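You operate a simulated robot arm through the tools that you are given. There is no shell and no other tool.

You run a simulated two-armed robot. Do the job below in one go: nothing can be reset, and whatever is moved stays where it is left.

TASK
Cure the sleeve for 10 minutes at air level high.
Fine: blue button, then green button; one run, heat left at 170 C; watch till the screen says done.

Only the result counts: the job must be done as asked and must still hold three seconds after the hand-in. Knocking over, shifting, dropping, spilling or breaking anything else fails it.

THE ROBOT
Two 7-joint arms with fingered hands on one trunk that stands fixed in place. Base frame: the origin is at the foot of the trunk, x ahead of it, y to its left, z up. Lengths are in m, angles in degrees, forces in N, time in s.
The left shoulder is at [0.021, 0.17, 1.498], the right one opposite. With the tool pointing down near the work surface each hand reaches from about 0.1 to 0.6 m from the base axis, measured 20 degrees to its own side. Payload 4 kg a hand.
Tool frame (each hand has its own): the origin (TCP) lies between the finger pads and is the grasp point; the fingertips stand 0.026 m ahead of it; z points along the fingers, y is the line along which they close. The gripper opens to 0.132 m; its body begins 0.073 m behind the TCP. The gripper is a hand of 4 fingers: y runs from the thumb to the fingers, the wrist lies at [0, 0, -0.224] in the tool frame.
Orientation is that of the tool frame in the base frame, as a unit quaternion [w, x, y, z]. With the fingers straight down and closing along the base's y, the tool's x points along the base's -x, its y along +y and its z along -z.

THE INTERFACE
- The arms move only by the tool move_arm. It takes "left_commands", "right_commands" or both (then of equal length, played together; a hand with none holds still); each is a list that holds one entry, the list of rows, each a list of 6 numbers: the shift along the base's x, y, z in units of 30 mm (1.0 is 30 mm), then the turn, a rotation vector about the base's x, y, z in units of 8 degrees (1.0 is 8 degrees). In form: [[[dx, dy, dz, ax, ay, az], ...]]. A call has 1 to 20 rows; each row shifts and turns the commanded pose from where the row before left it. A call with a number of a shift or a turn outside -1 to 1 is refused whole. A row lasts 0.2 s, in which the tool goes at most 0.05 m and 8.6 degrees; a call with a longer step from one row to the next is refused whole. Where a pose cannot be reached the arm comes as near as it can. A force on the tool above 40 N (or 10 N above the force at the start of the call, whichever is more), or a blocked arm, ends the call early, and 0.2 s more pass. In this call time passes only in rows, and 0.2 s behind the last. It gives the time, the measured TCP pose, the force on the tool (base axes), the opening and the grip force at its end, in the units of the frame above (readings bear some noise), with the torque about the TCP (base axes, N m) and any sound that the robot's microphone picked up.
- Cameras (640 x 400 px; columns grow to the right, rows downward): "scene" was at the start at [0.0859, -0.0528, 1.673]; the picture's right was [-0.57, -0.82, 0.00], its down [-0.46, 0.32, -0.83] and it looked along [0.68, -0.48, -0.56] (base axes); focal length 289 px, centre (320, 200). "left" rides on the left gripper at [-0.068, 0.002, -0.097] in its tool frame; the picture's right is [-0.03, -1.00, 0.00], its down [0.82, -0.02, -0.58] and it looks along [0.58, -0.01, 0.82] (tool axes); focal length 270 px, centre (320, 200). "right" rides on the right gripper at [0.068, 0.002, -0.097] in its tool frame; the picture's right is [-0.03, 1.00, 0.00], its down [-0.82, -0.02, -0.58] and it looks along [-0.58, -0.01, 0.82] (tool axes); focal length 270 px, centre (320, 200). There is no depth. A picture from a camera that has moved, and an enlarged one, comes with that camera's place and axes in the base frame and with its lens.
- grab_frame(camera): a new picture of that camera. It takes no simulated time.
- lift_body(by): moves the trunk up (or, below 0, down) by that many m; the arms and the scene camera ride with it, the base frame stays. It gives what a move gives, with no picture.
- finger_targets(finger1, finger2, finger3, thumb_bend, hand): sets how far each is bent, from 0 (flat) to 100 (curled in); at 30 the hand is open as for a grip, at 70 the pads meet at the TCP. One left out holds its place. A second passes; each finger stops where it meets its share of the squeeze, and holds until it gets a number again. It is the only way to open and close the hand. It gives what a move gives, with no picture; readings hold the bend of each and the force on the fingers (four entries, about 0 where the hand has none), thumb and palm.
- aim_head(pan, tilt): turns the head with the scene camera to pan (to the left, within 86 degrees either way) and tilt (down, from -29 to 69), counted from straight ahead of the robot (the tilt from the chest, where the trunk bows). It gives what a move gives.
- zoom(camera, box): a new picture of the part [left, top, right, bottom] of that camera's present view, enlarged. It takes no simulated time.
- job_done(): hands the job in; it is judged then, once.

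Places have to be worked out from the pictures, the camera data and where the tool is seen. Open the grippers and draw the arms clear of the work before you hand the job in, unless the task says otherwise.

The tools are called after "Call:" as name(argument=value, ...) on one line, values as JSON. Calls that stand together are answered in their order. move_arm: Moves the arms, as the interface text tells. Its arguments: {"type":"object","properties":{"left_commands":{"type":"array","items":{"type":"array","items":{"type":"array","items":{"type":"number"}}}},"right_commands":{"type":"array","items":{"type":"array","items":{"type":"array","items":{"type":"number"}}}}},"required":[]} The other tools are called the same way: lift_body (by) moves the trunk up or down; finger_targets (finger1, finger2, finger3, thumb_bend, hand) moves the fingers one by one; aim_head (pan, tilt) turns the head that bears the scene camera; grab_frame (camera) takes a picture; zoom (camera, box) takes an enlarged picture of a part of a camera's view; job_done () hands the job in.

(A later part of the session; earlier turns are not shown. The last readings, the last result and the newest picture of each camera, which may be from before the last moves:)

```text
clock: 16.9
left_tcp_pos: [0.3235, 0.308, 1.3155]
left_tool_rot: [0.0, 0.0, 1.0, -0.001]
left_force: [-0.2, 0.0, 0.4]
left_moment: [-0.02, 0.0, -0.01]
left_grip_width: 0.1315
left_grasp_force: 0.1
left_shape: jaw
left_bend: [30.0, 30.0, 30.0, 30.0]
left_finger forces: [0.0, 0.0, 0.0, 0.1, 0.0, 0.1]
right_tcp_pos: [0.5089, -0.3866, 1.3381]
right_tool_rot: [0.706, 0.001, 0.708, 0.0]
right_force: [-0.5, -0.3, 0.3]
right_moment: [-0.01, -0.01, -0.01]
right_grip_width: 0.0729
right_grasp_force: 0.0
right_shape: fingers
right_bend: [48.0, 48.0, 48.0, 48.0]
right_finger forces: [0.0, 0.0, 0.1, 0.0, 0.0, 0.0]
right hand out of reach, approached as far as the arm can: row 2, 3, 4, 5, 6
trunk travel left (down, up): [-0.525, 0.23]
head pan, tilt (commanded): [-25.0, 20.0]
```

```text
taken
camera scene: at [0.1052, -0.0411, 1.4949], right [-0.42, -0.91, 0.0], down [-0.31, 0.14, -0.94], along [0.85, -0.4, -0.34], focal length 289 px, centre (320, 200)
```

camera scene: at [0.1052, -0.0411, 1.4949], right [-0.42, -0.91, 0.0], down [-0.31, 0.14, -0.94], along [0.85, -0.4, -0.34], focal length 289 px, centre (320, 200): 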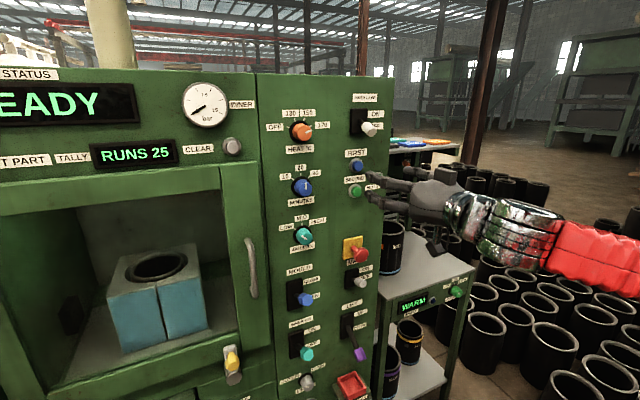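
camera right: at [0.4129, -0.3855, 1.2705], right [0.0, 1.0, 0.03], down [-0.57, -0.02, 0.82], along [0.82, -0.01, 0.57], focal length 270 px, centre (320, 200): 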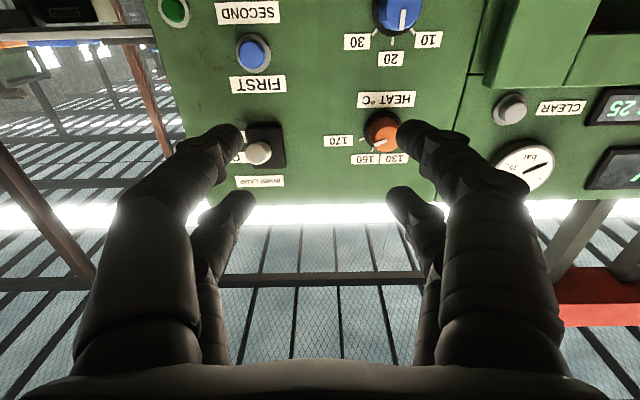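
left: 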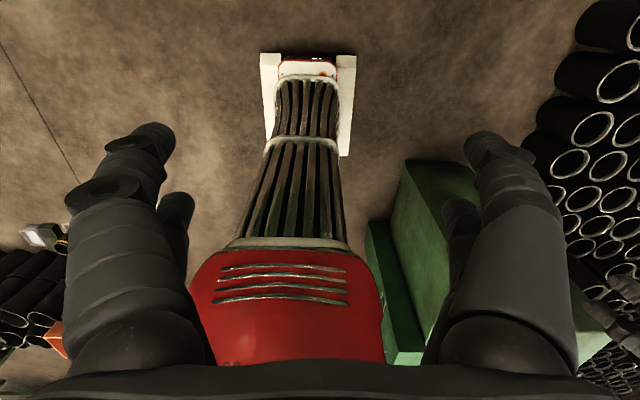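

The arm could not reach straight forward there; the forearm comes in from the right side and the wrist seems to be at its limit. I'll look at the arm's configuration with the head turned right.

Call:
aim_head(pan=-65, tilt=25)

Call:
grab_frame(camera="scene")

```text
clock: 18.0
left_tcp_pos: [0.3231, 0.3072, 1.3146]
left_tool_rot: [0.0, -0.001, 1.0, -0.001]
left_force: [-0.3, -0.1, -0.2]
left_moment: [0.01, -0.01, -0.01]
left_grip_width: 0.1318
left_grasp_force: 0.0
left_shape: jaw
left_bend: [30.0, 30.0, 30.0, 30.0]
left_finger forces: [0.0, 0.0, 0.1, 0.1, 0.0, 0.0]
right_tcp_pos: [0.5095, -0.3861, 1.3383]
right_tool_rot: [0.706, 0.0, 0.708, 0.0]
right_force: [-0.5, 0.5, -0.6]
right_moment: [0.02, 0.0, -0.01]
right_grip_width: 0.0733
right_grasp_force: 0.0
right_shape: fingers
right_bend: [48.0, 48.0, 48.0, 48.0]
right_finger forces: [0.0, 0.0, 0.1, 0.1, 0.1, 0.0]
trunk travel left (down, up): [-0.525, 0.23]
head pan, tilt (commanded): [-65.0, 25.0]
```

```text
taken
camera scene: at [0.0596, -0.0853, 1.4868], right [-0.91, -0.42, 0.0], down [-0.18, 0.38, -0.91], along [0.38, -0.82, -0.42], focal length 289 px, centre (320, 200)
```

scene: 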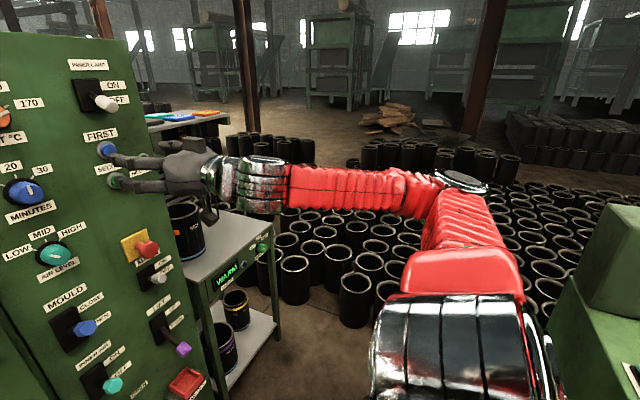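

The forearm already points forward with the elbow out at shoulder height. I'll back off and raise the trunk to its top so that the hand works below shoulder level, letting the elbow drop, then try approaching again.

Call:
move_arm(right_commands=[[[-1, -0.3, -0.5, 0, 0, 0], [-1, -0.3, -0.5, 0, 0, 0]]])

Call:
lift_body(by=0.2)

Call:
move_arm(right_commands=[[[0, 0, -1, 0, 0, 0], [0, 0, -1, 0, 0, 0], [0, 0, -1, 0, 0, 0], [0, 0, -1, 0, 0, 0], [0, 0, -1, 0, 0, 0], [0, 0, -1, 0, 0, 0], [0, 0, -1, 0, 0, 0]]])

Call:
grab_frame(camera="scene")

```text
clock: 18.6
left_tcp_pos: [0.3235, 0.3061, 1.3151]
left_tool_rot: [0.0, -0.001, 1.0, 0.0]
left_force: [0.9, 0.0, 0.1]
left_moment: [-0.03, 0.04, 0.01]
left_grip_width: 0.1318
left_grasp_force: 0.1
left_shape: jaw
left_bend: [30.0, 30.0, 30.0, 30.0]
left_finger forces: [0.0, 0.0, 0.1, 0.1, 0.0, 0.1]
right_tcp_pos: [0.4586, -0.4148, 1.3037]
right_tool_rot: [0.707, 0.0, 0.707, 0.0]
right_force: [-0.2, -0.4, -0.7]
right_moment: [0.0, 0.04, 0.03]
right_grip_width: 0.0731
right_grasp_force: 0.0
right_shape: fingers
right_bend: [48.0, 48.0, 48.0, 48.0]
right_finger forces: [0.0, 0.0, 0.0, 0.1, 0.0, 0.0]
right hand out of reach, approached as far as the arm can: row 2
trunk travel left (down, up): [-0.525, 0.23]
head pan, tilt (commanded): [-65.0, 25.0]
```

```text
clock: 20.8
left_tcp_pos: [0.3228, 0.3065, 1.5152]
left_tool_rot: [0.0, 0.0, 1.0, -0.001]
left_force: [0.2, 0.2, -0.7]
left_moment: [-0.01, -0.01, 0.02]
left_grip_width: 0.1318
left_grasp_force: 0.0
left_shape: jaw
left_bend: [30.0, 30.0, 30.0, 30.0]
left_finger forces: [0.1, 0.0, 0.0, 0.0, 0.0, 0.0]
right_tcp_pos: [0.4602, -0.4149, 1.508]
right_tool_rot: [0.707, 0.0, 0.707, 0.0]
right_force: [0.0, 0.1, -0.2]
right_moment: [-0.02, 0.0, -0.03]
right_grip_width: 0.073
right_grasp_force: 0.0
right_shape: fingers
right_bend: [48.0, 48.0, 48.0, 48.0]
right_finger forces: [0.0, 0.0, 0.0, 0.0, 0.0, 0.1]
trunk travel left (down, up): [-0.725, 0.03]
head pan, tilt (commanded): [-65.0, 25.0]
```

```text
clock: 22.4
left_tcp_pos: [0.3235, 0.3072, 1.5158]
left_tool_rot: [0.001, 0.0, 1.0, 0.0]
left_force: [-0.4, 0.3, 1.7]
left_moment: [-0.01, -0.01, 0.0]
left_grip_width: 0.1318
left_grasp_force: 0.0
left_shape: jaw
left_bend: [30.0, 30.0, 30.0, 30.0]
left_finger forces: [0.0, 0.0, 0.0, 0.0, 0.0, 0.0]
right_tcp_pos: [0.416, -0.4574, 1.3327]
right_tool_rot: [0.707, 0.0, 0.707, 0.001]
right_force: [-0.1, 0.1, 1.1]
right_moment: [-0.02, -0.03, -0.03]
right_grip_width: 0.073
right_grasp_force: 0.1
right_shape: fingers
right_bend: [48.0, 48.0, 48.0, 48.0]
right_finger forces: [0.0, 0.0, 0.0, 0.1, 0.0, 0.0]
right hand out of reach, approached as far as the arm can: row 3, 4, 5, 6, 7
trunk travel left (down, up): [-0.725, 0.03]
head pan, tilt (commanded): [-65.0, 25.0]
```

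```text
taken
camera scene: at [0.0515, -0.0854, 1.6871], right [-0.91, -0.42, 0.0], down [-0.18, 0.38, -0.91], along [0.38, -0.82, -0.42], focal length 289 px, centre (320, 200)
```

scene: 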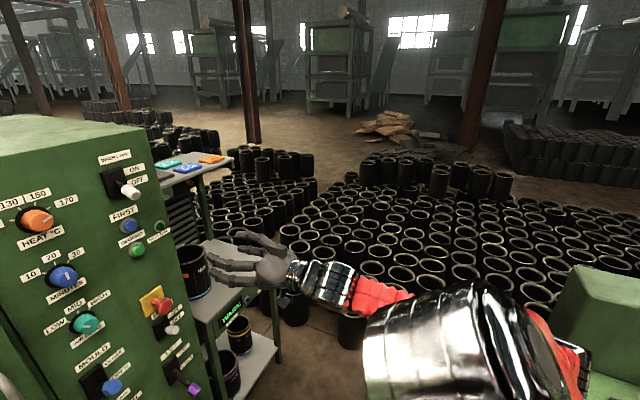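

The elbow stays out and a joint limit keeps the hand back. I'll test whether rolling the hand about its pointing axis (thumb up, -90° about x) frees the reach, here in open space.

Call:
move_arm(right_commands=[[[0, 0, 0, -1, 0, 0], [0, 0, 0, -1, 0, 0], [0, 0, 0, -1, 0, 0], [0, 0, 0, -1, 0, 0], [0, 0, 0, -1, 0, 0], [0, 0, 0, -0.625, 0, 0]]])

Call:
move_arm(right_commands=[[[0.5, 0.5, -0.5, 0, 0, 0], [0.5, 0.5, -0.5, 0, 0, 0], [0.5, 0.5, -0.5, 0, 0, 0]]])

Call:
grab_frame(camera="scene")

```text
clock: 23.8
left_tcp_pos: [0.3229, 0.3063, 1.5159]
left_tool_rot: [0.001, -0.001, 1.0, -0.001]
left_force: [-0.1, -0.7, 0.4]
left_moment: [-0.01, 0.0, 0.01]
left_grip_width: 0.132
left_grasp_force: 0.1
left_shape: jaw
left_bend: [30.0, 30.0, 30.0, 30.0]
left_finger forces: [0.0, 0.0, 0.1, 0.0, 0.1, 0.0]
right_tcp_pos: [0.4169, -0.4545, 1.329]
right_tool_rot: [0.653, -0.272, 0.653, -0.272]
right_force: [-0.1, -0.1, -0.3]
right_moment: [0.0, 0.02, -0.03]
right_grip_width: 0.0729
right_grasp_force: 0.1
right_shape: fingers
right_bend: [48.0, 48.0, 48.0, 48.0]
right_finger forces: [0.1, 0.0, 0.0, 0.1, 0.0, 0.0]
trunk travel left (down, up): [-0.725, 0.03]
head pan, tilt (commanded): [-65.0, 25.0]
```

```text
clock: 24.6
left_tcp_pos: [0.3242, 0.3068, 1.5151]
left_tool_rot: [0.0, 0.0, 1.0, 0.0]
left_force: [-0.2, -1.2, 0.6]
left_moment: [0.0, 0.03, -0.01]
left_grip_width: 0.1321
left_grasp_force: 0.0
left_shape: jaw
left_bend: [30.0, 30.0, 30.0, 30.0]
left_finger forces: [0.1, 0.0, 0.0, 0.0, 0.0, 0.1]
right_tcp_pos: [0.4163, -0.4557, 1.3292]
right_tool_rot: [0.653, -0.271, 0.653, -0.271]
right_force: [0.3, -0.3, -0.6]
right_moment: [0.0, -0.02, 0.04]
right_grip_width: 0.0731
right_grasp_force: 0.0
right_shape: fingers
right_bend: [48.0, 48.0, 48.0, 48.0]
right_finger forces: [0.0, 0.1, 0.1, 0.1, 0.1, 0.1]
right hand out of reach, approached as far as the arm can: row 1, 2, 3
trunk travel left (down, up): [-0.725, 0.03]
head pan, tilt (commanded): [-65.0, 25.0]
```

```text
taken
camera scene: at [0.052, -0.0853, 1.6871], right [-0.91, -0.42, 0.0], down [-0.18, 0.38, -0.91], along [0.38, -0.82, -0.42], focal length 289 px, centre (320, 200)
```

scene: 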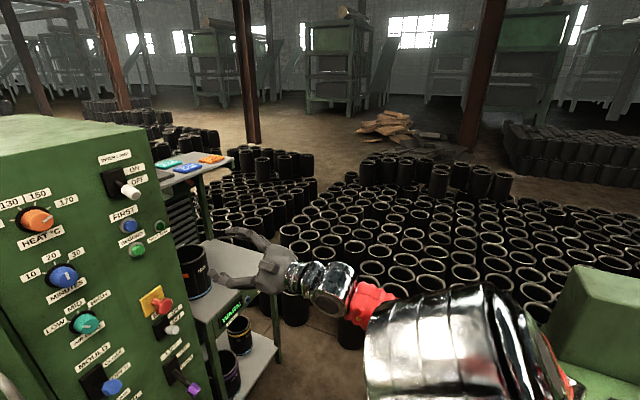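

Roll made no difference, so the limit is the folded arm being too close to the body. I'll extend straight forward (+x) instead, staying at y≈-0.455 where only free space and the panel edge far ahead lie.

Call:
move_arm(right_commands=[[[1, 0, 0, 0, 0, 0], [1, 0, 0, 0, 0, 0], [1, 0, 0, 0, 0, 0]]])

Call:
grab_frame(camera="scene")

```text
clock: 25.4
left_tcp_pos: [0.3246, 0.3071, 1.5147]
left_tool_rot: [-0.001, 0.0, 1.0, 0.0]
left_force: [0.1, -0.3, 0.2]
left_moment: [0.02, 0.0, 0.01]
left_grip_width: 0.132
left_grasp_force: 0.1
left_shape: jaw
left_bend: [30.0, 30.0, 30.0, 30.0]
left_finger forces: [0.0, 0.0, 0.0, 0.1, 0.0, 0.1]
right_tcp_pos: [0.472, -0.4902, 1.3529]
right_tool_rot: [0.653, -0.271, 0.654, -0.27]
right_force: [-0.7, -0.1, 0.2]
right_moment: [-0.01, 0.03, 0.02]
right_grip_width: 0.0731
right_grasp_force: 0.0
right_shape: fingers
right_bend: [48.0, 48.0, 48.0, 48.0]
right_finger forces: [0.0, 0.0, 0.0, 0.0, 0.1, 0.0]
right hand out of reach, approached as far as the arm can: row 1, 2, 3
trunk travel left (down, up): [-0.725, 0.03]
head pan, tilt (commanded): [-65.0, 25.0]
```

```text
taken
camera scene: at [0.0528, -0.0856, 1.687], right [-0.91, -0.42, 0.0], down [-0.18, 0.38, -0.91], along [0.38, -0.82, -0.42], focal length 289 px, centre (320, 200)
```

scene: 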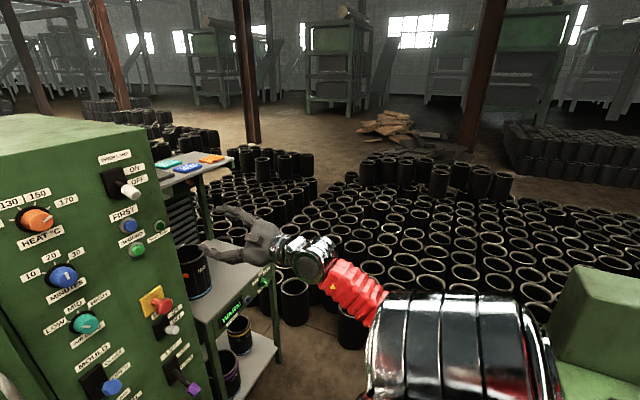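

It still drifts outward. A better route is to point the hand down again with the TCP kept ahead (so the wrist goes forward and the arm extends), move inward, and then pitch the hand up about the wrist. First undo the roll and pitch down.

Call:
move_arm(right_commands=[[[0, 0, 0, 1, 0, 0], [0, 0, 0, 1, 0, 0], [0, 0, 0, 1, 0, 0], [0, 0, 0, 1, 0, 0], [0, 0, 0, 1, 0, 0], [0, 0, 0, 0.625, 0, 0], [0, 0, 0, 0, 0.95, 0], [0, 0, 0, 0, 0.95, 0], [0, 0, 0, 0, 0.95, 0], [0, 0, 0, 0, 0.95, 0], [0, 0, 0, 0, 0.95, 0], [0, 0, 0, 0, 0.95, 0], [0, 0, 0, 0, 0.95, 0], [0, 0, 0, 0, 0.95, 0], [0, 0, 0, 0, 0.95, 0], [0, 0, 0, 0, 0.95, 0], [0, 0, 0, 0, 0.95, 0], [0, 0, 0, 0, 0.8, 0]]])

Call:
grab_frame(camera="scene")

```text
clock: 29.2
left_tcp_pos: [0.3252, 0.3066, 1.5143]
left_tool_rot: [0.0, 0.0, 1.0, -0.001]
left_force: [-0.9, 0.5, -0.4]
left_moment: [0.0, 0.02, 0.02]
left_grip_width: 0.1316
left_grasp_force: 0.0
left_shape: jaw
left_bend: [30.0, 30.0, 30.0, 30.0]
left_finger forces: [0.0, 0.0, 0.1, 0.0, 0.0, 0.1]
right_tcp_pos: [0.4729, -0.4901, 1.3543]
right_tool_rot: [-0.002, -0.001, 1.0, 0.0]
right_force: [-0.4, 0.3, 0.3]
right_moment: [0.03, 0.02, 0.01]
right_grip_width: 0.0731
right_grasp_force: 0.1
right_shape: fingers
right_bend: [48.0, 48.0, 48.0, 48.0]
right_finger forces: [0.1, 0.0, 0.0, 0.0, 0.0, 0.0]
trunk travel left (down, up): [-0.725, 0.03]
head pan, tilt (commanded): [-65.0, 25.0]
```

```text
taken
camera scene: at [0.0537, -0.0851, 1.687], right [-0.91, -0.42, 0.0], down [-0.18, 0.38, -0.91], along [0.38, -0.82, -0.42], focal length 289 px, centre (320, 200)
```

scene: 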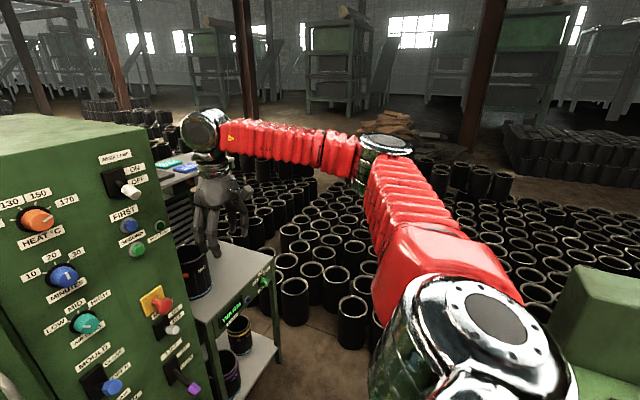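

The hand points down with the arm extended, with no reach trouble. Now I'll shift inward to about (0.42, -0.31, 1.30), still tool-down.

Call:
move_arm(right_commands=[[[-0.29, 1, -0.3, 0, 0, 0], [-0.29, 1, -0.3, 0, 0, 0], [-0.29, 1, -0.3, 0, 0, 0], [-0.29, 1, -0.3, 0, 0, 0], [-0.29, 1, -0.3, 0, 0, 0], [-0.29, 1, -0.3, 0, 0, 0]]])

Call:
move_arm(right_commands=[[[0.97, 0, 0.06, 0, -0.93, 0], [0.96, 0, 0.19, 0, -0.93, 0], [0.93, 0, 0.32, 0, -0.93, 0], [0.88, 0, 0.43, 0, -0.93, 0], [0.82, 0, 0.55, 0, -0.93, 0], [0.74, 0, 0.64, 0, -0.93, 0], [0.64, 0, 0.74, 0, -0.93, 0]]])

Call:
grab_frame(camera="scene")

```text
clock: 30.6
left_tcp_pos: [0.3232, 0.3087, 1.5149]
left_tool_rot: [0.0, -0.001, 1.0, -0.001]
left_force: [-0.1, 0.1, -0.8]
left_moment: [-0.04, -0.03, -0.01]
left_grip_width: 0.132
left_grasp_force: 0.1
left_shape: jaw
left_bend: [30.0, 30.0, 30.0, 30.0]
left_finger forces: [0.1, 0.0, 0.0, 0.0, 0.0, 0.0]
right_tcp_pos: [0.4182, -0.3101, 1.3026]
right_tool_rot: [0.0, 0.0, 1.0, 0.0]
right_force: [0.1, -0.4, 0.1]
right_moment: [-0.05, 0.02, 0.03]
right_grip_width: 0.073
right_grasp_force: 0.1
right_shape: fingers
right_bend: [48.0, 48.0, 48.0, 48.0]
right_finger forces: [0.0, 0.1, 0.0, 0.0, 0.0, 0.0]
trunk travel left (down, up): [-0.725, 0.03]
head pan, tilt (commanded): [-65.0, 25.0]
```

```text
clock: 32.2
left_tcp_pos: [0.3246, 0.3071, 1.5158]
left_tool_rot: [0.0, 0.0, 1.0, 0.0]
left_force: [-0.1, -0.9, -0.2]
left_moment: [0.0, -0.03, -0.02]
left_grip_width: 0.1319
left_grasp_force: 0.2
left_shape: jaw
left_bend: [30.0, 30.0, 30.0, 30.0]
left_finger forces: [0.1, 0.1, 0.1, 0.0, 0.0, 0.0]
right_tcp_pos: [0.5988, -0.3126, 1.3884]
right_tool_rot: [0.438, 0.0, 0.899, 0.0]
right_force: [-0.3, -0.7, -0.6]
right_moment: [0.02, 0.0, -0.03]
right_grip_width: 0.0731
right_grasp_force: 0.1
right_shape: fingers
right_bend: [48.0, 48.0, 48.0, 48.0]
right_finger forces: [0.1, 0.1, 0.0, 0.0, 0.1, 0.1]
trunk travel left (down, up): [-0.725, 0.03]
head pan, tilt (commanded): [-65.0, 25.0]
```

```text
taken
camera scene: at [0.0529, -0.085, 1.687], right [-0.91, -0.42, 0.0], down [-0.18, 0.38, -0.91], along [0.38, -0.82, -0.42], focal length 289 px, centre (320, 200)
```

scene: 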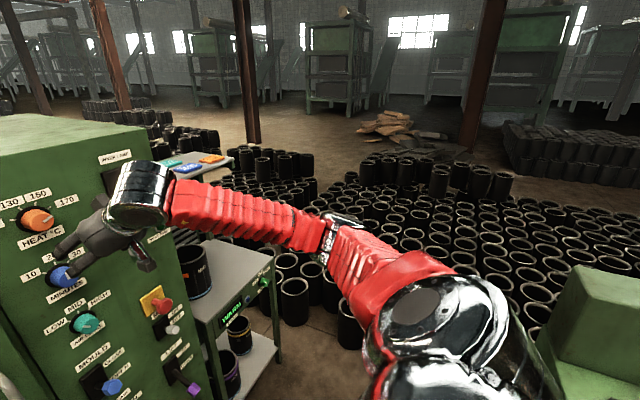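

Pitching works in this configuration. I'll finish the remaining ~38° to point straight forward, ending near (0.66, -0.31, 1.42), clear of the panel.

Call:
move_arm(right_commands=[[[0.4, 0, 0.2, 0, -0.94, 0], [0.4, 0, 0.2, 0, -0.94, 0], [0.4, 0, 0.2, 0, -0.94, 0], [0.4, 0, 0.2, 0, -0.94, 0], [0.4, 0, 0.2, 0, -0.94, 0]]])

Call:
grab_frame(camera="scene")

Call:
grab_frame(camera="right")

```text
clock: 33.4
left_tcp_pos: [0.3241, 0.3094, 1.5139]
left_tool_rot: [0.0, 0.0, 1.0, -0.002]
left_force: [0.0, 0.0, 0.0]
left_moment: [-0.05, 0.06, -0.01]
left_grip_width: 0.1318
left_grasp_force: 0.0
left_shape: jaw
left_bend: [30.0, 30.0, 30.0, 30.0]
left_finger forces: [0.1, 0.1, 0.0, 0.0, 0.1, 0.1]
right_tcp_pos: [0.6443, -0.2935, 1.4459]
right_tool_rot: [0.673, -0.033, 0.738, 0.022]
right_force: [0.2, 0.4, -0.7]
right_moment: [0.01, 0.03, -0.01]
right_grip_width: 0.0729
right_grasp_force: 0.0
right_shape: fingers
right_bend: [48.0, 48.0, 48.0, 48.0]
right_finger forces: [0.0, 0.0, 0.1, 0.0, 0.1, 0.0]
right hand out of reach, approached as far as the arm can: row 4, 5
trunk travel left (down, up): [-0.725, 0.03]
head pan, tilt (commanded): [-65.0, 25.0]
```

```text
taken
camera scene: at [0.0534, -0.0829, 1.6871], right [-0.91, -0.42, 0.0], down [-0.18, 0.38, -0.91], along [0.38, -0.82, -0.42], focal length 289 px, centre (320, 200)
```

scene: 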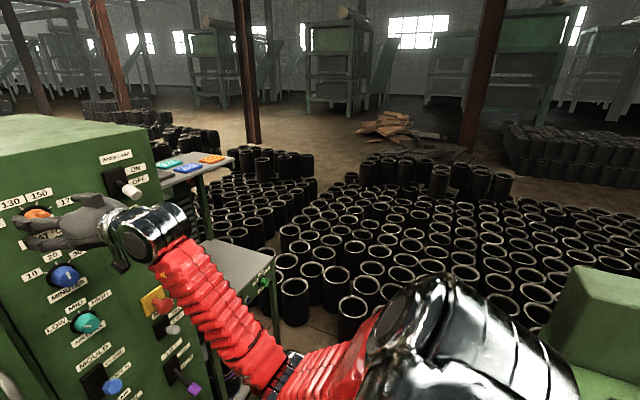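

```text
taken
camera right: at [0.5423, -0.3004, 1.3864], right [-0.08, 1.0, 0.01], down [-0.5, -0.05, 0.87], along [0.86, 0.06, 0.5], focal length 270 px, centre (320, 200)
```

right: 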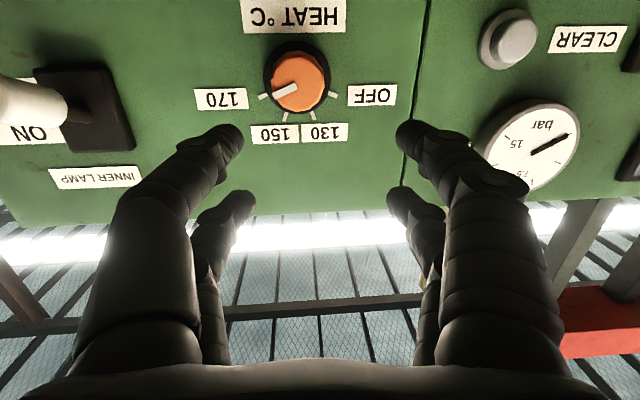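

Nearly there; the elbow has now dropped below, which is the posture I want. I'll move down toward dial height while correcting the residual tilt (about -5° about y and -4.5° about z).

Call:
move_arm(right_commands=[[[0, 0, -0.9, 0, 0, 0], [0, 0, -0.9, 0, 0, 0], [0, 0, -0.9, 0.03, -0.16, -0.14], [0, 0, -0.9, 0.03, -0.16, -0.14], [0, 0, -0.9, 0.03, -0.16, -0.14], [0, 0, -0.9, 0.03, -0.16, -0.14]]])

Call:
grab_frame(camera="scene")

Call:
grab_frame(camera="right")

```text
clock: 35.0
left_tcp_pos: [0.3252, 0.3077, 1.5147]
left_tool_rot: [0.0, 0.0, 1.0, -0.001]
left_force: [0.4, 0.1, -0.7]
left_moment: [-0.02, -0.03, 0.0]
left_grip_width: 0.1318
left_grasp_force: 0.0
left_shape: jaw
left_bend: [30.0, 30.0, 30.0, 30.0]
left_finger forces: [0.0, 0.0, 0.0, 0.0, 0.0, 0.1]
right_tcp_pos: [0.6442, -0.3407, 1.4212]
right_tool_rot: [0.71, -0.018, 0.703, -0.045]
right_force: [-0.1, 0.6, 0.0]
right_moment: [0.02, 0.01, 0.03]
right_grip_width: 0.0729
right_grasp_force: 0.0
right_shape: fingers
right_bend: [48.0, 48.0, 48.0, 48.0]
right_finger forces: [0.0, 0.1, 0.0, 0.1, 0.0, 0.0]
right hand out of reach, approached as far as the arm can: row 1, 2, 3, 4, 5
trunk travel left (down, up): [-0.725, 0.03]
head pan, tilt (commanded): [-65.0, 25.0]
stopped in row 6 (right hand): the arm was blocked; the commanded pose is now the measured one
```

```text
taken
camera scene: at [0.0526, -0.0846, 1.6871], right [-0.91, -0.42, 0.0], down [-0.18, 0.38, -0.91], along [0.38, -0.82, -0.42], focal length 289 px, centre (320, 200)
```

scene: 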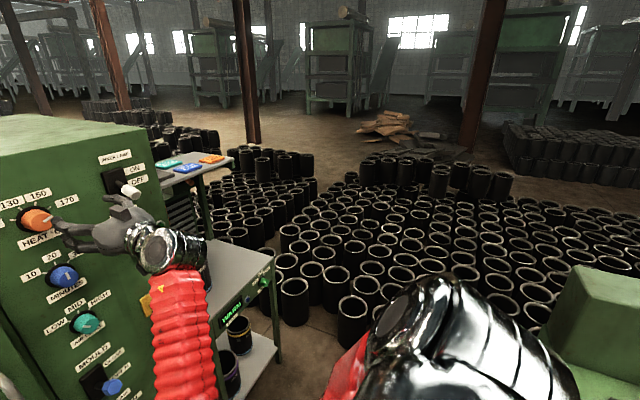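

```text
taken
camera right: at [0.5488, -0.3418, 1.3513], right [0.04, 1.0, -0.06], down [-0.58, 0.07, 0.81], along [0.81, 0.01, 0.59], focal length 270 px, centre (320, 200)
```

right: 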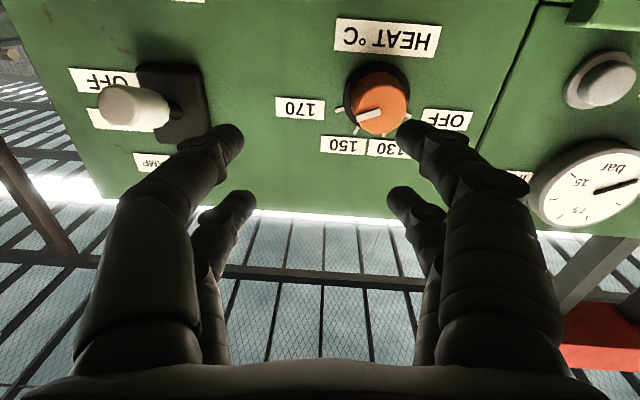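

The arm reports being blocked; the elbow has swung low and the forearm is steep. I'll look down to see the elbow before going on.

Call:
aim_head(pan=-45, tilt=50)

Call:
grab_frame(camera="scene")

```text
clock: 35.9
left_tcp_pos: [0.323, 0.3065, 1.5153]
left_tool_rot: [-0.001, 0.0, 1.0, 0.0]
left_force: [-0.3, 0.2, -0.7]
left_moment: [-0.03, -0.02, 0.03]
left_grip_width: 0.1321
left_grasp_force: 0.0
left_shape: jaw
left_bend: [30.0, 30.0, 30.0, 30.0]
left_finger forces: [0.0, 0.0, 0.0, 0.0, 0.1, 0.0]
right_tcp_pos: [0.643, -0.3409, 1.4198]
right_tool_rot: [0.71, -0.017, 0.703, -0.043]
right_force: [-0.3, -0.4, -0.1]
right_moment: [-0.02, -0.04, 0.02]
right_grip_width: 0.0725
right_grasp_force: 0.0
right_shape: fingers
right_bend: [48.0, 48.0, 48.0, 48.0]
right_finger forces: [0.0, 0.0, 0.0, 0.0, 0.1, 0.1]
trunk travel left (down, up): [-0.725, 0.03]
head pan, tilt (commanded): [-45.0, 50.0]
```

```text
taken
camera scene: at [0.0678, -0.0567, 1.6496], right [-0.71, -0.71, 0.0], down [-0.54, 0.54, -0.64], along [0.45, -0.46, -0.77], focal length 289 px, centre (320, 200)
```

scene: 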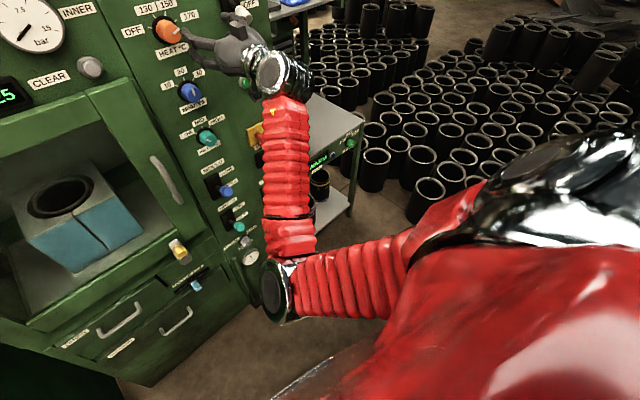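

The elbow is now down and tucked inward with the forearm rising to the wrist — a workable posture. I'll go forward and down together in small rows toward (0.68, -0.30, 1.30), straightening the tilt.

Call:
move_arm(right_commands=[[[0.2, 0.3, -0.5, 0.16, 0.02, 0.07], [0.2, 0.3, -0.5, 0.16, 0.02, 0.07], [0.2, 0.3, -0.5, 0.16, 0.02, 0.07], [0.2, 0.3, -0.5, 0.16, 0.02, 0.07]]])

Call:
grab_frame(camera="scene")

```text
clock: 37.0
left_tcp_pos: [0.3231, 0.3062, 1.5155]
left_tool_rot: [0.0, 0.001, 1.0, -0.001]
left_force: [-0.1, 0.3, -0.1]
left_moment: [0.0, -0.01, 0.02]
left_grip_width: 0.1318
left_grasp_force: 0.0
left_shape: jaw
left_bend: [30.0, 30.0, 30.0, 30.0]
left_finger forces: [0.1, 0.1, 0.1, 0.0, 0.0, 0.0]
right_tcp_pos: [0.669, -0.3446, 1.3898]
right_tool_rot: [0.719, -0.008, 0.693, -0.041]
right_force: [-0.3, -0.1, 0.1]
right_moment: [0.02, 0.0, 0.0]
right_grip_width: 0.0727
right_grasp_force: 0.1
right_shape: fingers
right_bend: [48.0, 48.0, 48.0, 48.0]
right_finger forces: [0.1, 0.1, 0.1, 0.0, 0.0, 0.0]
trunk travel left (down, up): [-0.725, 0.03]
head pan, tilt (commanded): [-45.0, 50.0]
stopped in row 4 (right hand): the arm was blocked; the commanded pose is now the measured one
```

```text
taken
camera scene: at [0.0679, -0.0562, 1.6496], right [-0.71, -0.71, 0.0], down [-0.54, 0.54, -0.64], along [0.45, -0.45, -0.77], focal length 289 px, centre (320, 200)
```

scene: 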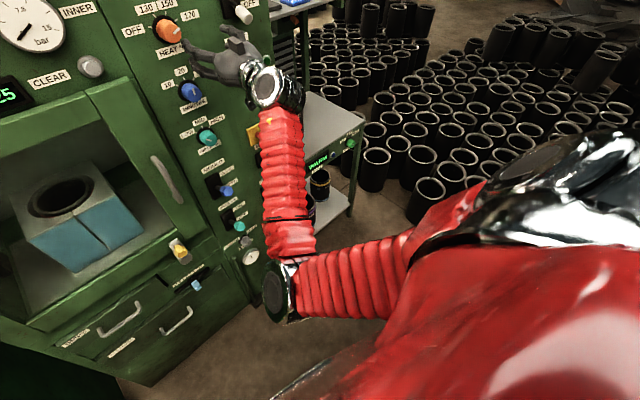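

The upper arm seems to press against the torso in this posture. A better plan is to back off, return to tool-down with the elbow out, and lower the trunk so the forearm slopes upward and the wrist bends comfortably. First retreat and pitch down, moving outward.

Call:
move_arm(right_commands=[[[-0.7, -0.3, 0, 0, 0.94, 0], [-0.7, -0.3, 0, 0, 0.94, 0], [-0.7, -0.3, 0, 0, 0.94, 0], [-0.7, -0.3, 0, 0, 0.94, 0], [-0.7, -0.3, 0, 0, 0.94, 0], [-0.7, -0.3, 0, 0, 0.94, 0], [-0.7, -0.3, 0, 0, 0.94, 0], [-0.7, -0.3, 0, 0, 0.94, 0], [-0.7, -0.3, 0, 0, 0.94, 0], [-0.7, -0.3, 0, 0, 0.94, 0], [-0.7, -0.3, 0, 0, 0.94, 0], [-0.7, -0.3, 0, 0, 0.94, 0]]])

Call:
grab_frame(camera="scene")

```text
clock: 39.6
left_tcp_pos: [0.3229, 0.3049, 1.5168]
left_tool_rot: [0.001, 0.0, 1.0, 0.001]
left_force: [-0.5, 0.1, 0.0]
left_moment: [0.02, -0.01, -0.02]
left_grip_width: 0.1317
left_grasp_force: 0.1
left_shape: jaw
left_bend: [30.0, 30.0, 30.0, 30.0]
left_finger forces: [0.0, 0.0, 0.0, 0.1, 0.1, 0.0]
right_tcp_pos: [0.4221, -0.455, 1.3289]
right_tool_rot: [0.13, -0.026, 0.991, -0.032]
right_force: [-0.6, 0.1, -0.1]
right_moment: [0.02, 0.01, 0.04]
right_grip_width: 0.0728
right_grasp_force: 0.0
right_shape: fingers
right_bend: [48.0, 48.0, 48.0, 48.0]
right_finger forces: [0.1, 0.0, 0.0, 0.0, 0.0, 0.0]
right hand out of reach, approached as far as the arm can: row 1, 2, 3, 4
trunk travel left (down, up): [-0.725, 0.03]
head pan, tilt (commanded): [-45.0, 50.0]
```

```text
taken
camera scene: at [0.067, -0.0581, 1.6495], right [-0.71, -0.71, 0.0], down [-0.54, 0.54, -0.64], along [0.45, -0.45, -0.77], focal length 289 px, centre (320, 200)
```

scene: 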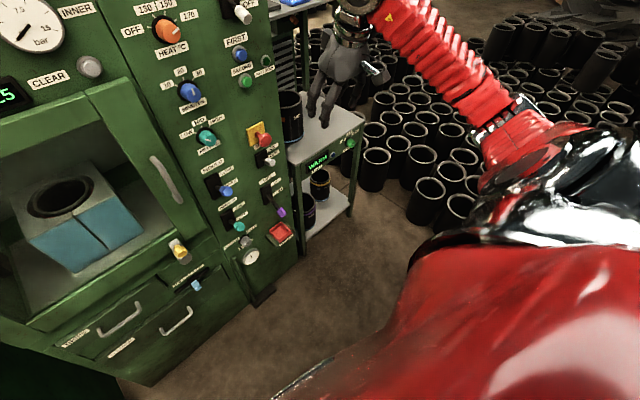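

The elbow is out again. Now I'll lower the trunk by 0.45 m (shoulder to about z=1.05); the hand will hang at about (0.42, -0.455, 0.88), in front of the cart and clear of it.

Call:
lift_body(by=-0.45)

Call:
aim_head(pan=-45, tilt=20)

Call:
grab_frame(camera="scene")

```text
refused: -0.45 is not a number from -0.4 to 0.4
```

```text
clock: 40.6
left_tcp_pos: [0.3236, 0.3071, 1.516]
left_tool_rot: [0.0, 0.0, 1.0, 0.0]
left_force: [0.5, 1.0, 0.6]
left_moment: [0.0, 0.0, 0.04]
left_grip_width: 0.1318
left_grasp_force: 0.0
left_shape: jaw
left_bend: [30.0, 30.0, 30.0, 30.0]
left_finger forces: [0.1, 0.0, 0.1, 0.0, 0.0, 0.1]
right_tcp_pos: [0.422, -0.4544, 1.33]
right_tool_rot: [0.132, -0.028, 0.99, -0.032]
right_force: [-0.1, -0.1, -0.4]
right_moment: [0.0, -0.03, -0.02]
right_grip_width: 0.0727
right_grasp_force: 0.0
right_shape: fingers
right_bend: [48.0, 48.0, 48.0, 48.0]
right_finger forces: [0.1, 0.1, 0.0, 0.0, 0.1, 0.1]
trunk travel left (down, up): [-0.725, 0.03]
head pan, tilt (commanded): [-45.0, 20.0]
```

```text
taken
camera scene: at [0.0793, -0.0681, 1.695], right [-0.71, -0.71, 0.0], down [-0.24, 0.24, -0.94], along [0.66, -0.66, -0.34], focal length 289 px, centre (320, 200)
```

scene: 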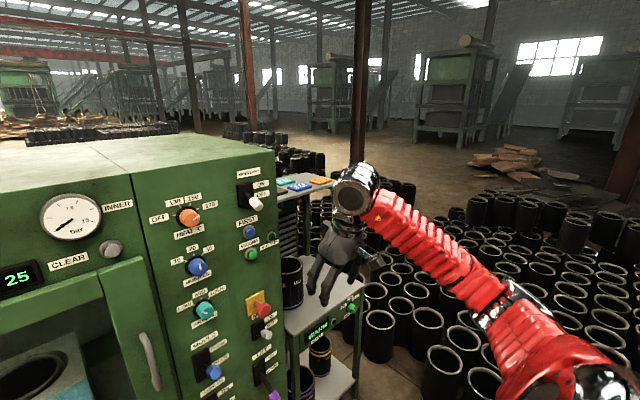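

The lift step is limited to 0.4 m per call, so I'll lower by 0.38 m, which puts the shoulder at about z=1.12.

Call:
lift_body(by=-0.38)

Call:
grab_frame(camera="scene")

```text
clock: 44.3
left_tcp_pos: [0.323, 0.3073, 1.1365]
left_tool_rot: [0.0, 0.0, 1.0, -0.001]
left_force: [0.3, 1.0, -0.4]
left_moment: [-0.03, 0.0, 0.0]
left_grip_width: 0.1318
left_grasp_force: 0.1
left_shape: jaw
left_bend: [30.0, 30.0, 30.0, 30.0]
left_finger forces: [0.0, 0.0, 0.0, 0.0, 0.1, 0.0]
right_tcp_pos: [0.4213, -0.455, 0.9493]
right_tool_rot: [0.132, -0.027, 0.99, -0.033]
right_force: [0.3, -0.3, 0.3]
right_moment: [-0.01, 0.04, 0.01]
right_grip_width: 0.0725
right_grasp_force: 0.1
right_shape: fingers
right_bend: [48.0, 48.0, 48.0, 48.0]
right_finger forces: [0.0, 0.0, 0.1, 0.0, 0.0, 0.0]
trunk travel left (down, up): [-0.345, 0.41]
head pan, tilt (commanded): [-45.0, 20.0]
```

```text
taken
camera scene: at [0.1204, -0.0676, 1.3134], right [-0.71, -0.71, 0.0], down [-0.24, 0.24, -0.94], along [0.66, -0.66, -0.34], focal length 289 px, centre (320, 200)
```

scene: 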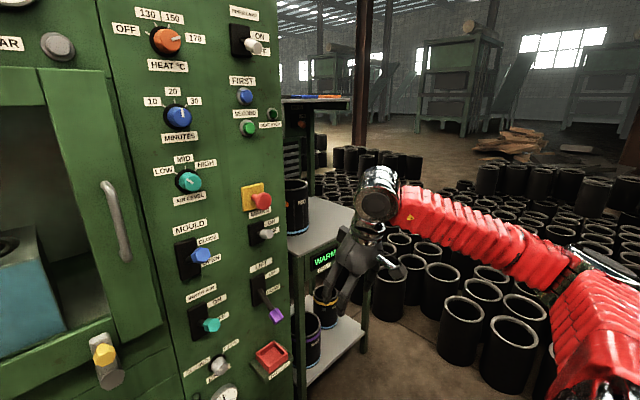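

Now the shoulder is at about z=1.12 and the panel is seen nearly level. I'll bring the hand inward and up, still mostly pointing down, to about (0.48, -0.31, 1.055), clearing the small roll error.

Call:
move_arm(right_commands=[[[0.4, 0.97, 0.7, 0.1, 0, -0.06], [0.4, 0.97, 0.7, 0.1, 0, -0.06], [0.4, 0.97, 0.7, 0.1, 0, -0.06], [0.4, 0.97, 0.7, 0.1, 0, -0.06], [0.4, 0.97, 0.7, 0.1, 0, -0.06]]])

Call:
grab_frame(camera="scene")

```text
clock: 45.5
left_tcp_pos: [0.3251, 0.3075, 1.1365]
left_tool_rot: [0.0, 0.0, 1.0, -0.001]
left_force: [-0.4, -0.9, 0.3]
left_moment: [-0.05, 0.01, -0.02]
left_grip_width: 0.132
left_grasp_force: 0.0
left_shape: jaw
left_bend: [30.0, 30.0, 30.0, 30.0]
left_finger forces: [0.0, 0.0, 0.1, 0.0, 0.0, 0.0]
right_tcp_pos: [0.4813, -0.3081, 1.0539]
right_tool_rot: [0.132, -0.002, 0.991, -0.001]
right_force: [-0.5, 0.0, 0.2]
right_moment: [0.01, -0.02, 0.04]
right_grip_width: 0.0725
right_grasp_force: 0.0
right_shape: fingers
right_bend: [48.0, 48.0, 48.0, 48.0]
right_finger forces: [0.1, 0.0, 0.0, 0.0, 0.0, 0.0]
trunk travel left (down, up): [-0.345, 0.41]
head pan, tilt (commanded): [-45.0, 20.0]
```

```text
taken
camera scene: at [0.1211, -0.067, 1.3132], right [-0.71, -0.71, 0.0], down [-0.24, 0.24, -0.94], along [0.66, -0.66, -0.34], focal length 289 px, centre (320, 200)
```

scene: 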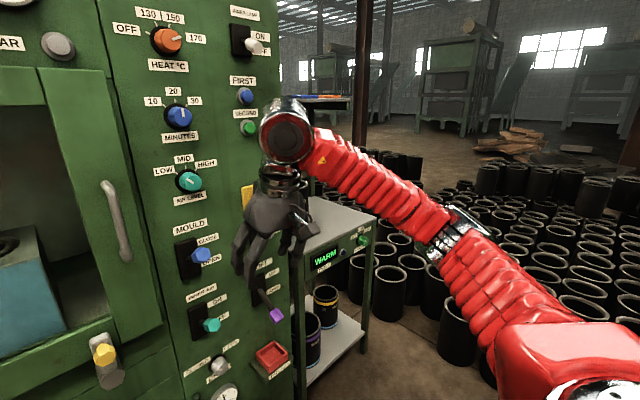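

Good posture. Now pitch the hand forward about the wrist, first six steps (~45°), then check.

Call:
move_arm(right_commands=[[[0.922, 0, 0.316, 0, -0.935, 0], [0.873, 0, 0.434, 0, -0.935, 0], [0.809, 0, 0.544, 0, -0.935, 0], [0.731, 0, 0.645, 0, -0.935, 0], [0.641, 0, 0.735, 0, -0.935, 0], [0.541, 0, 0.811, 0, -0.935, 0]]])

Call:
grab_frame(camera="scene")

```text
clock: 46.9
left_tcp_pos: [0.324, 0.3079, 1.1363]
left_tool_rot: [0.0, 0.001, 1.0, -0.002]
left_force: [0.3, -0.6, -0.2]
left_moment: [0.01, -0.01, -0.05]
left_grip_width: 0.1318
left_grasp_force: 0.0
left_shape: jaw
left_bend: [30.0, 30.0, 30.0, 30.0]
left_finger forces: [0.0, 0.0, 0.1, 0.0, 0.0, 0.0]
right_tcp_pos: [0.6167, -0.3092, 1.1594]
right_tool_rot: [0.501, -0.001, 0.865, -0.003]
right_force: [0.8, -0.4, -0.6]
right_moment: [0.01, 0.01, 0.01]
right_grip_width: 0.0726
right_grasp_force: 0.0
right_shape: fingers
right_bend: [48.0, 48.0, 48.0, 48.0]
right_finger forces: [0.1, 0.0, 0.0, 0.0, 0.0, 0.1]
trunk travel left (down, up): [-0.345, 0.41]
head pan, tilt (commanded): [-45.0, 20.0]
```

```text
taken
camera scene: at [0.1209, -0.0675, 1.3132], right [-0.71, -0.71, 0.0], down [-0.24, 0.24, -0.94], along [0.66, -0.66, -0.34], focal length 289 px, centre (320, 200)
```

scene: 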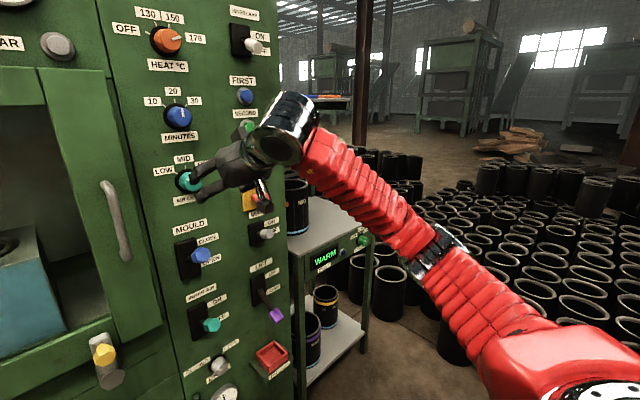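

Pitch is now 30° below horizontal, without trouble. Two more steps and check.

Call:
move_arm(right_commands=[[[0.43, 0, 0.875, 0, -0.935, 0], [0.313, 0, 0.924, 0, -0.935, 0]]])

Call:
grab_frame(camera="scene")

```text
clock: 47.5
left_tcp_pos: [0.3244, 0.3077, 1.137]
left_tool_rot: [0.001, 0.0, 1.0, -0.001]
left_force: [-0.1, -0.5, 0.4]
left_moment: [0.0, 0.01, 0.04]
left_grip_width: 0.1322
left_grasp_force: 0.0
left_shape: jaw
left_bend: [30.0, 30.0, 30.0, 30.0]
left_finger forces: [0.0, 0.0, 0.0, 0.1, 0.0, 0.0]
right_tcp_pos: [0.6391, -0.3097, 1.2131]
right_tool_rot: [0.609, -0.001, 0.793, -0.002]
right_force: [0.1, -0.6, -0.1]
right_moment: [0.05, 0.02, -0.01]
right_grip_width: 0.0727
right_grasp_force: 0.1
right_shape: fingers
right_bend: [48.0, 48.0, 48.0, 48.0]
right_finger forces: [0.1, 0.0, 0.0, 0.0, 0.0, 0.0]
trunk travel left (down, up): [-0.345, 0.41]
head pan, tilt (commanded): [-45.0, 20.0]
```

```text
taken
camera scene: at [0.1209, -0.0675, 1.3132], right [-0.71, -0.71, 0.0], down [-0.24, 0.24, -0.94], along [0.66, -0.66, -0.34], focal length 289 px, centre (320, 200)
```

scene: 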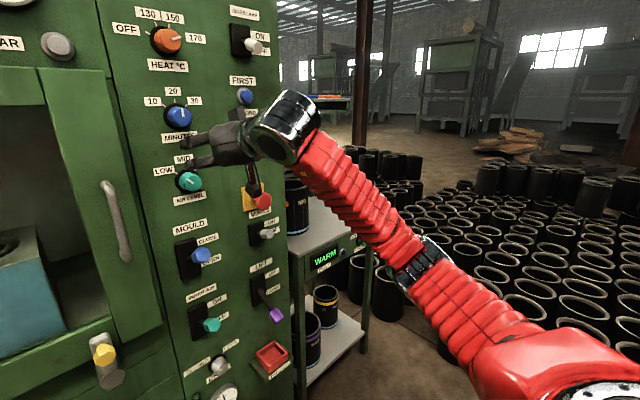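

15° below horizontal now. Two more steps will bring it level at about (0.647, -0.30, 1.271), right in front of the minutes dial with fingertips still short of it.

Call:
move_arm(right_commands=[[[0.19, 0.15, 0.956, 0, -0.935, 0], [0.065, 0.15, 0.973, 0, -0.935, 0]]])

Call:
grab_frame(camera="scene")

Call:
grab_frame(camera="right")

```text
clock: 48.1
left_tcp_pos: [0.324, 0.3076, 1.135]
left_tool_rot: [0.0, 0.001, 1.0, -0.001]
left_force: [0.3, 0.6, -0.7]
left_moment: [-0.02, -0.03, -0.01]
left_grip_width: 0.1318
left_grasp_force: 0.0
left_shape: jaw
left_bend: [30.0, 30.0, 30.0, 30.0]
left_finger forces: [0.0, 0.0, 0.0, 0.0, 0.1, 0.1]
right_tcp_pos: [0.6479, -0.302, 1.2738]
right_tool_rot: [0.707, -0.001, 0.707, -0.004]
right_force: [0.5, 0.1, -0.1]
right_moment: [0.03, -0.02, 0.02]
right_grip_width: 0.0727
right_grasp_force: 0.0
right_shape: fingers
right_bend: [48.0, 48.0, 48.0, 48.0]
right_finger forces: [0.1, 0.1, 0.0, 0.1, 0.1, 0.0]
trunk travel left (down, up): [-0.345, 0.41]
head pan, tilt (commanded): [-45.0, 20.0]
```

```text
taken
camera scene: at [0.121, -0.0674, 1.3132], right [-0.71, -0.71, 0.0], down [-0.24, 0.24, -0.94], along [0.66, -0.66, -0.34], focal length 289 px, centre (320, 200)
```

scene: 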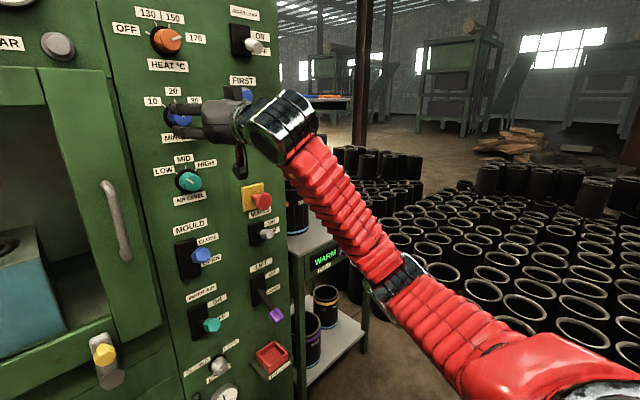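

```text
taken
camera right: at [0.5505, -0.3008, 1.2056], right [0.0, 1.0, 0.02], down [-0.58, -0.02, 0.82], along [0.82, -0.01, 0.58], focal length 270 px, centre (320, 200)
```

right: 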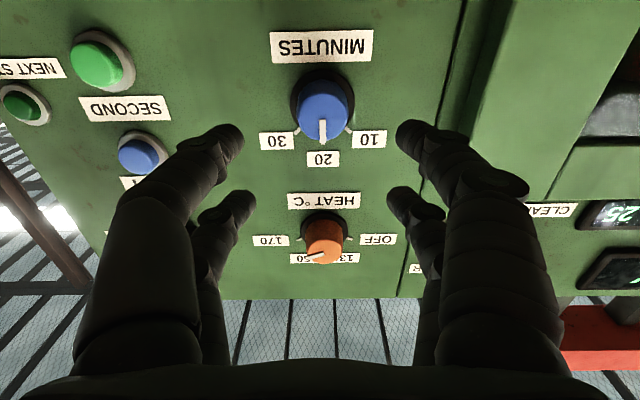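

The hand is now level and centred on the minutes dial. I'll advance about 95 mm so the pads straddle the knob (TCP x≈0.742, tips just short of the panel at 0.775).

Call:
move_arm(right_commands=[[[0.8, 0.02, -0.03, 0, 0, 0.05], [0.8, 0.02, -0.03, 0, 0, 0], [0.7, 0.02, -0.03, 0, 0, 0], [0.5, 0, 0, 0, 0, 0]]])

Call:
grab_frame(camera="right")

Call:
zoom(camera="scene", box=[100, 50, 320, 220])

```text
clock: 49.1
left_tcp_pos: [0.3235, 0.3076, 1.1355]
left_tool_rot: [0.001, 0.001, 1.0, -0.001]
left_force: [1.5, 0.7, 0.8]
left_moment: [0.0, 0.0, 0.02]
left_grip_width: 0.1318
left_grasp_force: 0.1
left_shape: jaw
left_bend: [30.0, 30.0, 30.0, 30.0]
left_finger forces: [0.0, 0.0, 0.0, 0.1, 0.0, 0.0]
right_tcp_pos: [0.7306, -0.2987, 1.268]
right_tool_rot: [0.707, -0.004, 0.708, 0.0]
right_force: [-0.7, 0.4, -0.1]
right_moment: [0.02, 0.0, 0.02]
right_grip_width: 0.0725
right_grasp_force: 0.0
right_shape: fingers
right_bend: [48.0, 48.0, 48.0, 48.0]
right_finger forces: [0.1, 0.0, 0.1, 0.1, 0.1, 0.0]
trunk travel left (down, up): [-0.345, 0.41]
head pan, tilt (commanded): [-45.0, 20.0]
```

```text
taken
camera right: at [0.634, -0.2983, 1.1996], right [0.0, 1.0, 0.02], down [-0.58, -0.02, 0.82], along [0.82, -0.01, 0.58], focal length 270 px, centre (320, 200)
```

right: 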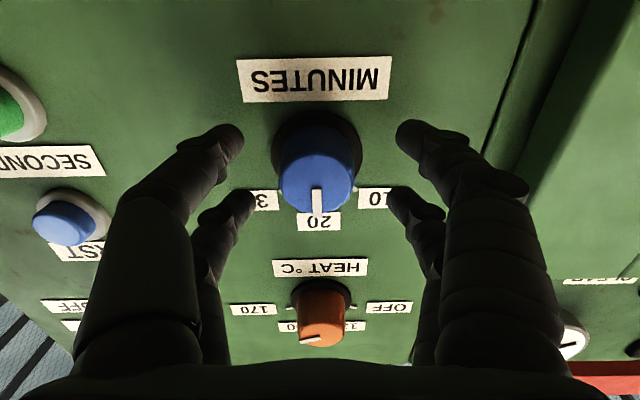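

```text
2.35 times, centred on (210, 135) of scene
camera zoom: at [0.1209, -0.0677, 1.3133], right [-0.71, -0.71, 0.0], down [-0.24, 0.24, -0.94], along [0.66, -0.66, -0.34], focal length 680 px, centre (579, 353)
```

zoom: 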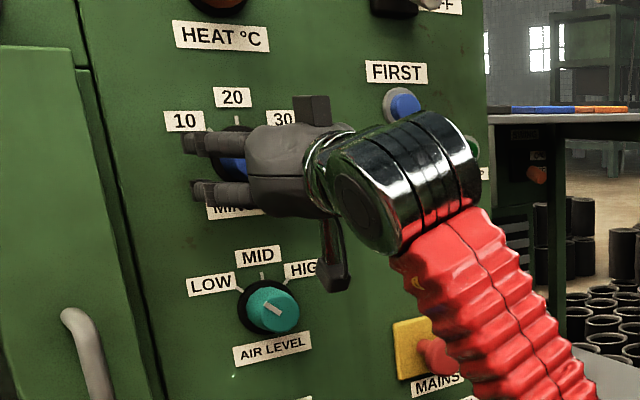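

The pads are around the dial. I'll advance another 12 mm and nudge 2 mm to -y, then close on the knob.

Call:
move_arm(right_commands=[[[0.4, -0.07, 0.05, 0.03, 0, 0]]])

Call:
finger_targets(hand="right", finger1=70, finger2=70, finger3=70, thumb_bend=70)

Call:
grab_frame(camera="right")

Call:
zoom(camera="scene", box=[100, 50, 320, 220])

```text
clock: 49.5
left_tcp_pos: [0.3235, 0.3078, 1.1358]
left_tool_rot: [0.0, 0.0, 1.0, -0.001]
left_force: [0.0, -0.1, 0.2]
left_moment: [0.0, 0.01, 0.01]
left_grip_width: 0.1317
left_grasp_force: 0.1
left_shape: jaw
left_bend: [30.0, 30.0, 30.0, 30.0]
left_finger forces: [0.0, 0.1, 0.1, 0.1, 0.0, 0.1]
right_tcp_pos: [0.7434, -0.3005, 1.27]
right_tool_rot: [0.707, -0.002, 0.707, 0.002]
right_force: [0.1, 0.7, 0.5]
right_moment: [0.0, 0.02, 0.01]
right_grip_width: 0.0726
right_grasp_force: 0.0
right_shape: fingers
right_bend: [48.0, 48.0, 48.0, 48.0]
right_finger forces: [0.0, 0.0, 0.0, 0.0, 0.1, 0.1]
trunk travel left (down, up): [-0.345, 0.41]
head pan, tilt (commanded): [-45.0, 20.0]
```

```text
clock: 50.5
left_tcp_pos: [0.3247, 0.3068, 1.1358]
left_tool_rot: [0.0, 0.0, 1.0, -0.001]
left_force: [0.5, -0.2, -0.3]
left_moment: [0.01, 0.0, -0.04]
left_grip_width: 0.1321
left_grasp_force: 0.0
left_shape: jaw
left_bend: [30.0, 30.0, 30.0, 30.0]
left_finger forces: [0.1, 0.1, 0.0, 0.1, 0.0, 0.0]
right_tcp_pos: [0.743, -0.3012, 1.2688]
right_tool_rot: [0.707, -0.001, 0.707, 0.001]
right_force: [1.6, -0.5, 2.6]
right_moment: [-0.01, -0.07, 0.0]
right_grip_width: 0.0203
right_grasp_force: 9.8
right_shape: fingers
right_bend: [63.0, 64.0, 64.0, 66.0]
right_finger forces: [4.0, 5.4, 4.2, 0.1, 5.2, 0.0]
trunk travel left (down, up): [-0.345, 0.41]
head pan, tilt (commanded): [-45.0, 20.0]
```

```text
taken
camera right: at [0.6468, -0.3002, 1.2025], right [0.0, 1.0, 0.03], down [-0.58, -0.02, 0.82], along [0.82, -0.01, 0.58], focal length 270 px, centre (320, 200)
```

right: 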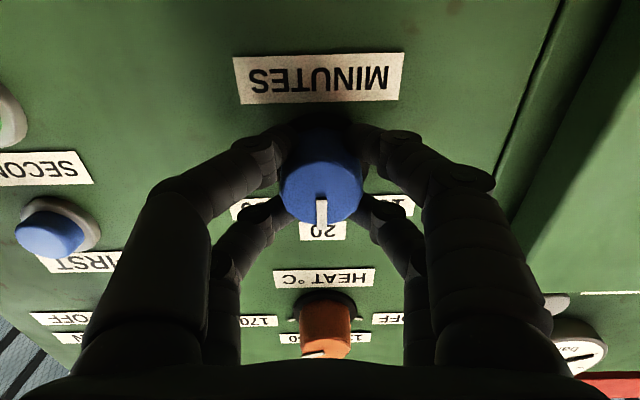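

```text
2.35 times, centred on (210, 135) of scene
camera zoom: at [0.1211, -0.0677, 1.3133], right [-0.71, -0.71, 0.0], down [-0.24, 0.24, -0.94], along [0.66, -0.66, -0.34], focal length 680 px, centre (579, 353)
```

zoom: 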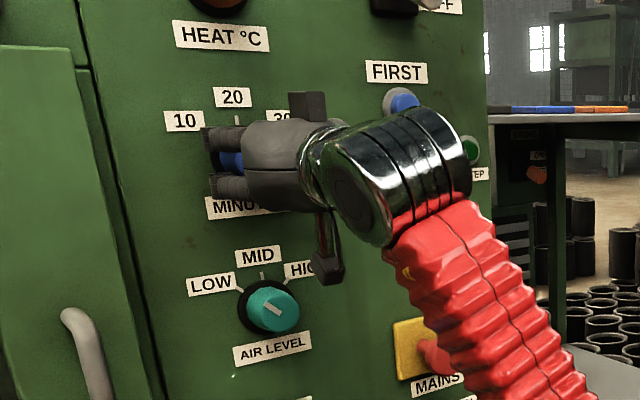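

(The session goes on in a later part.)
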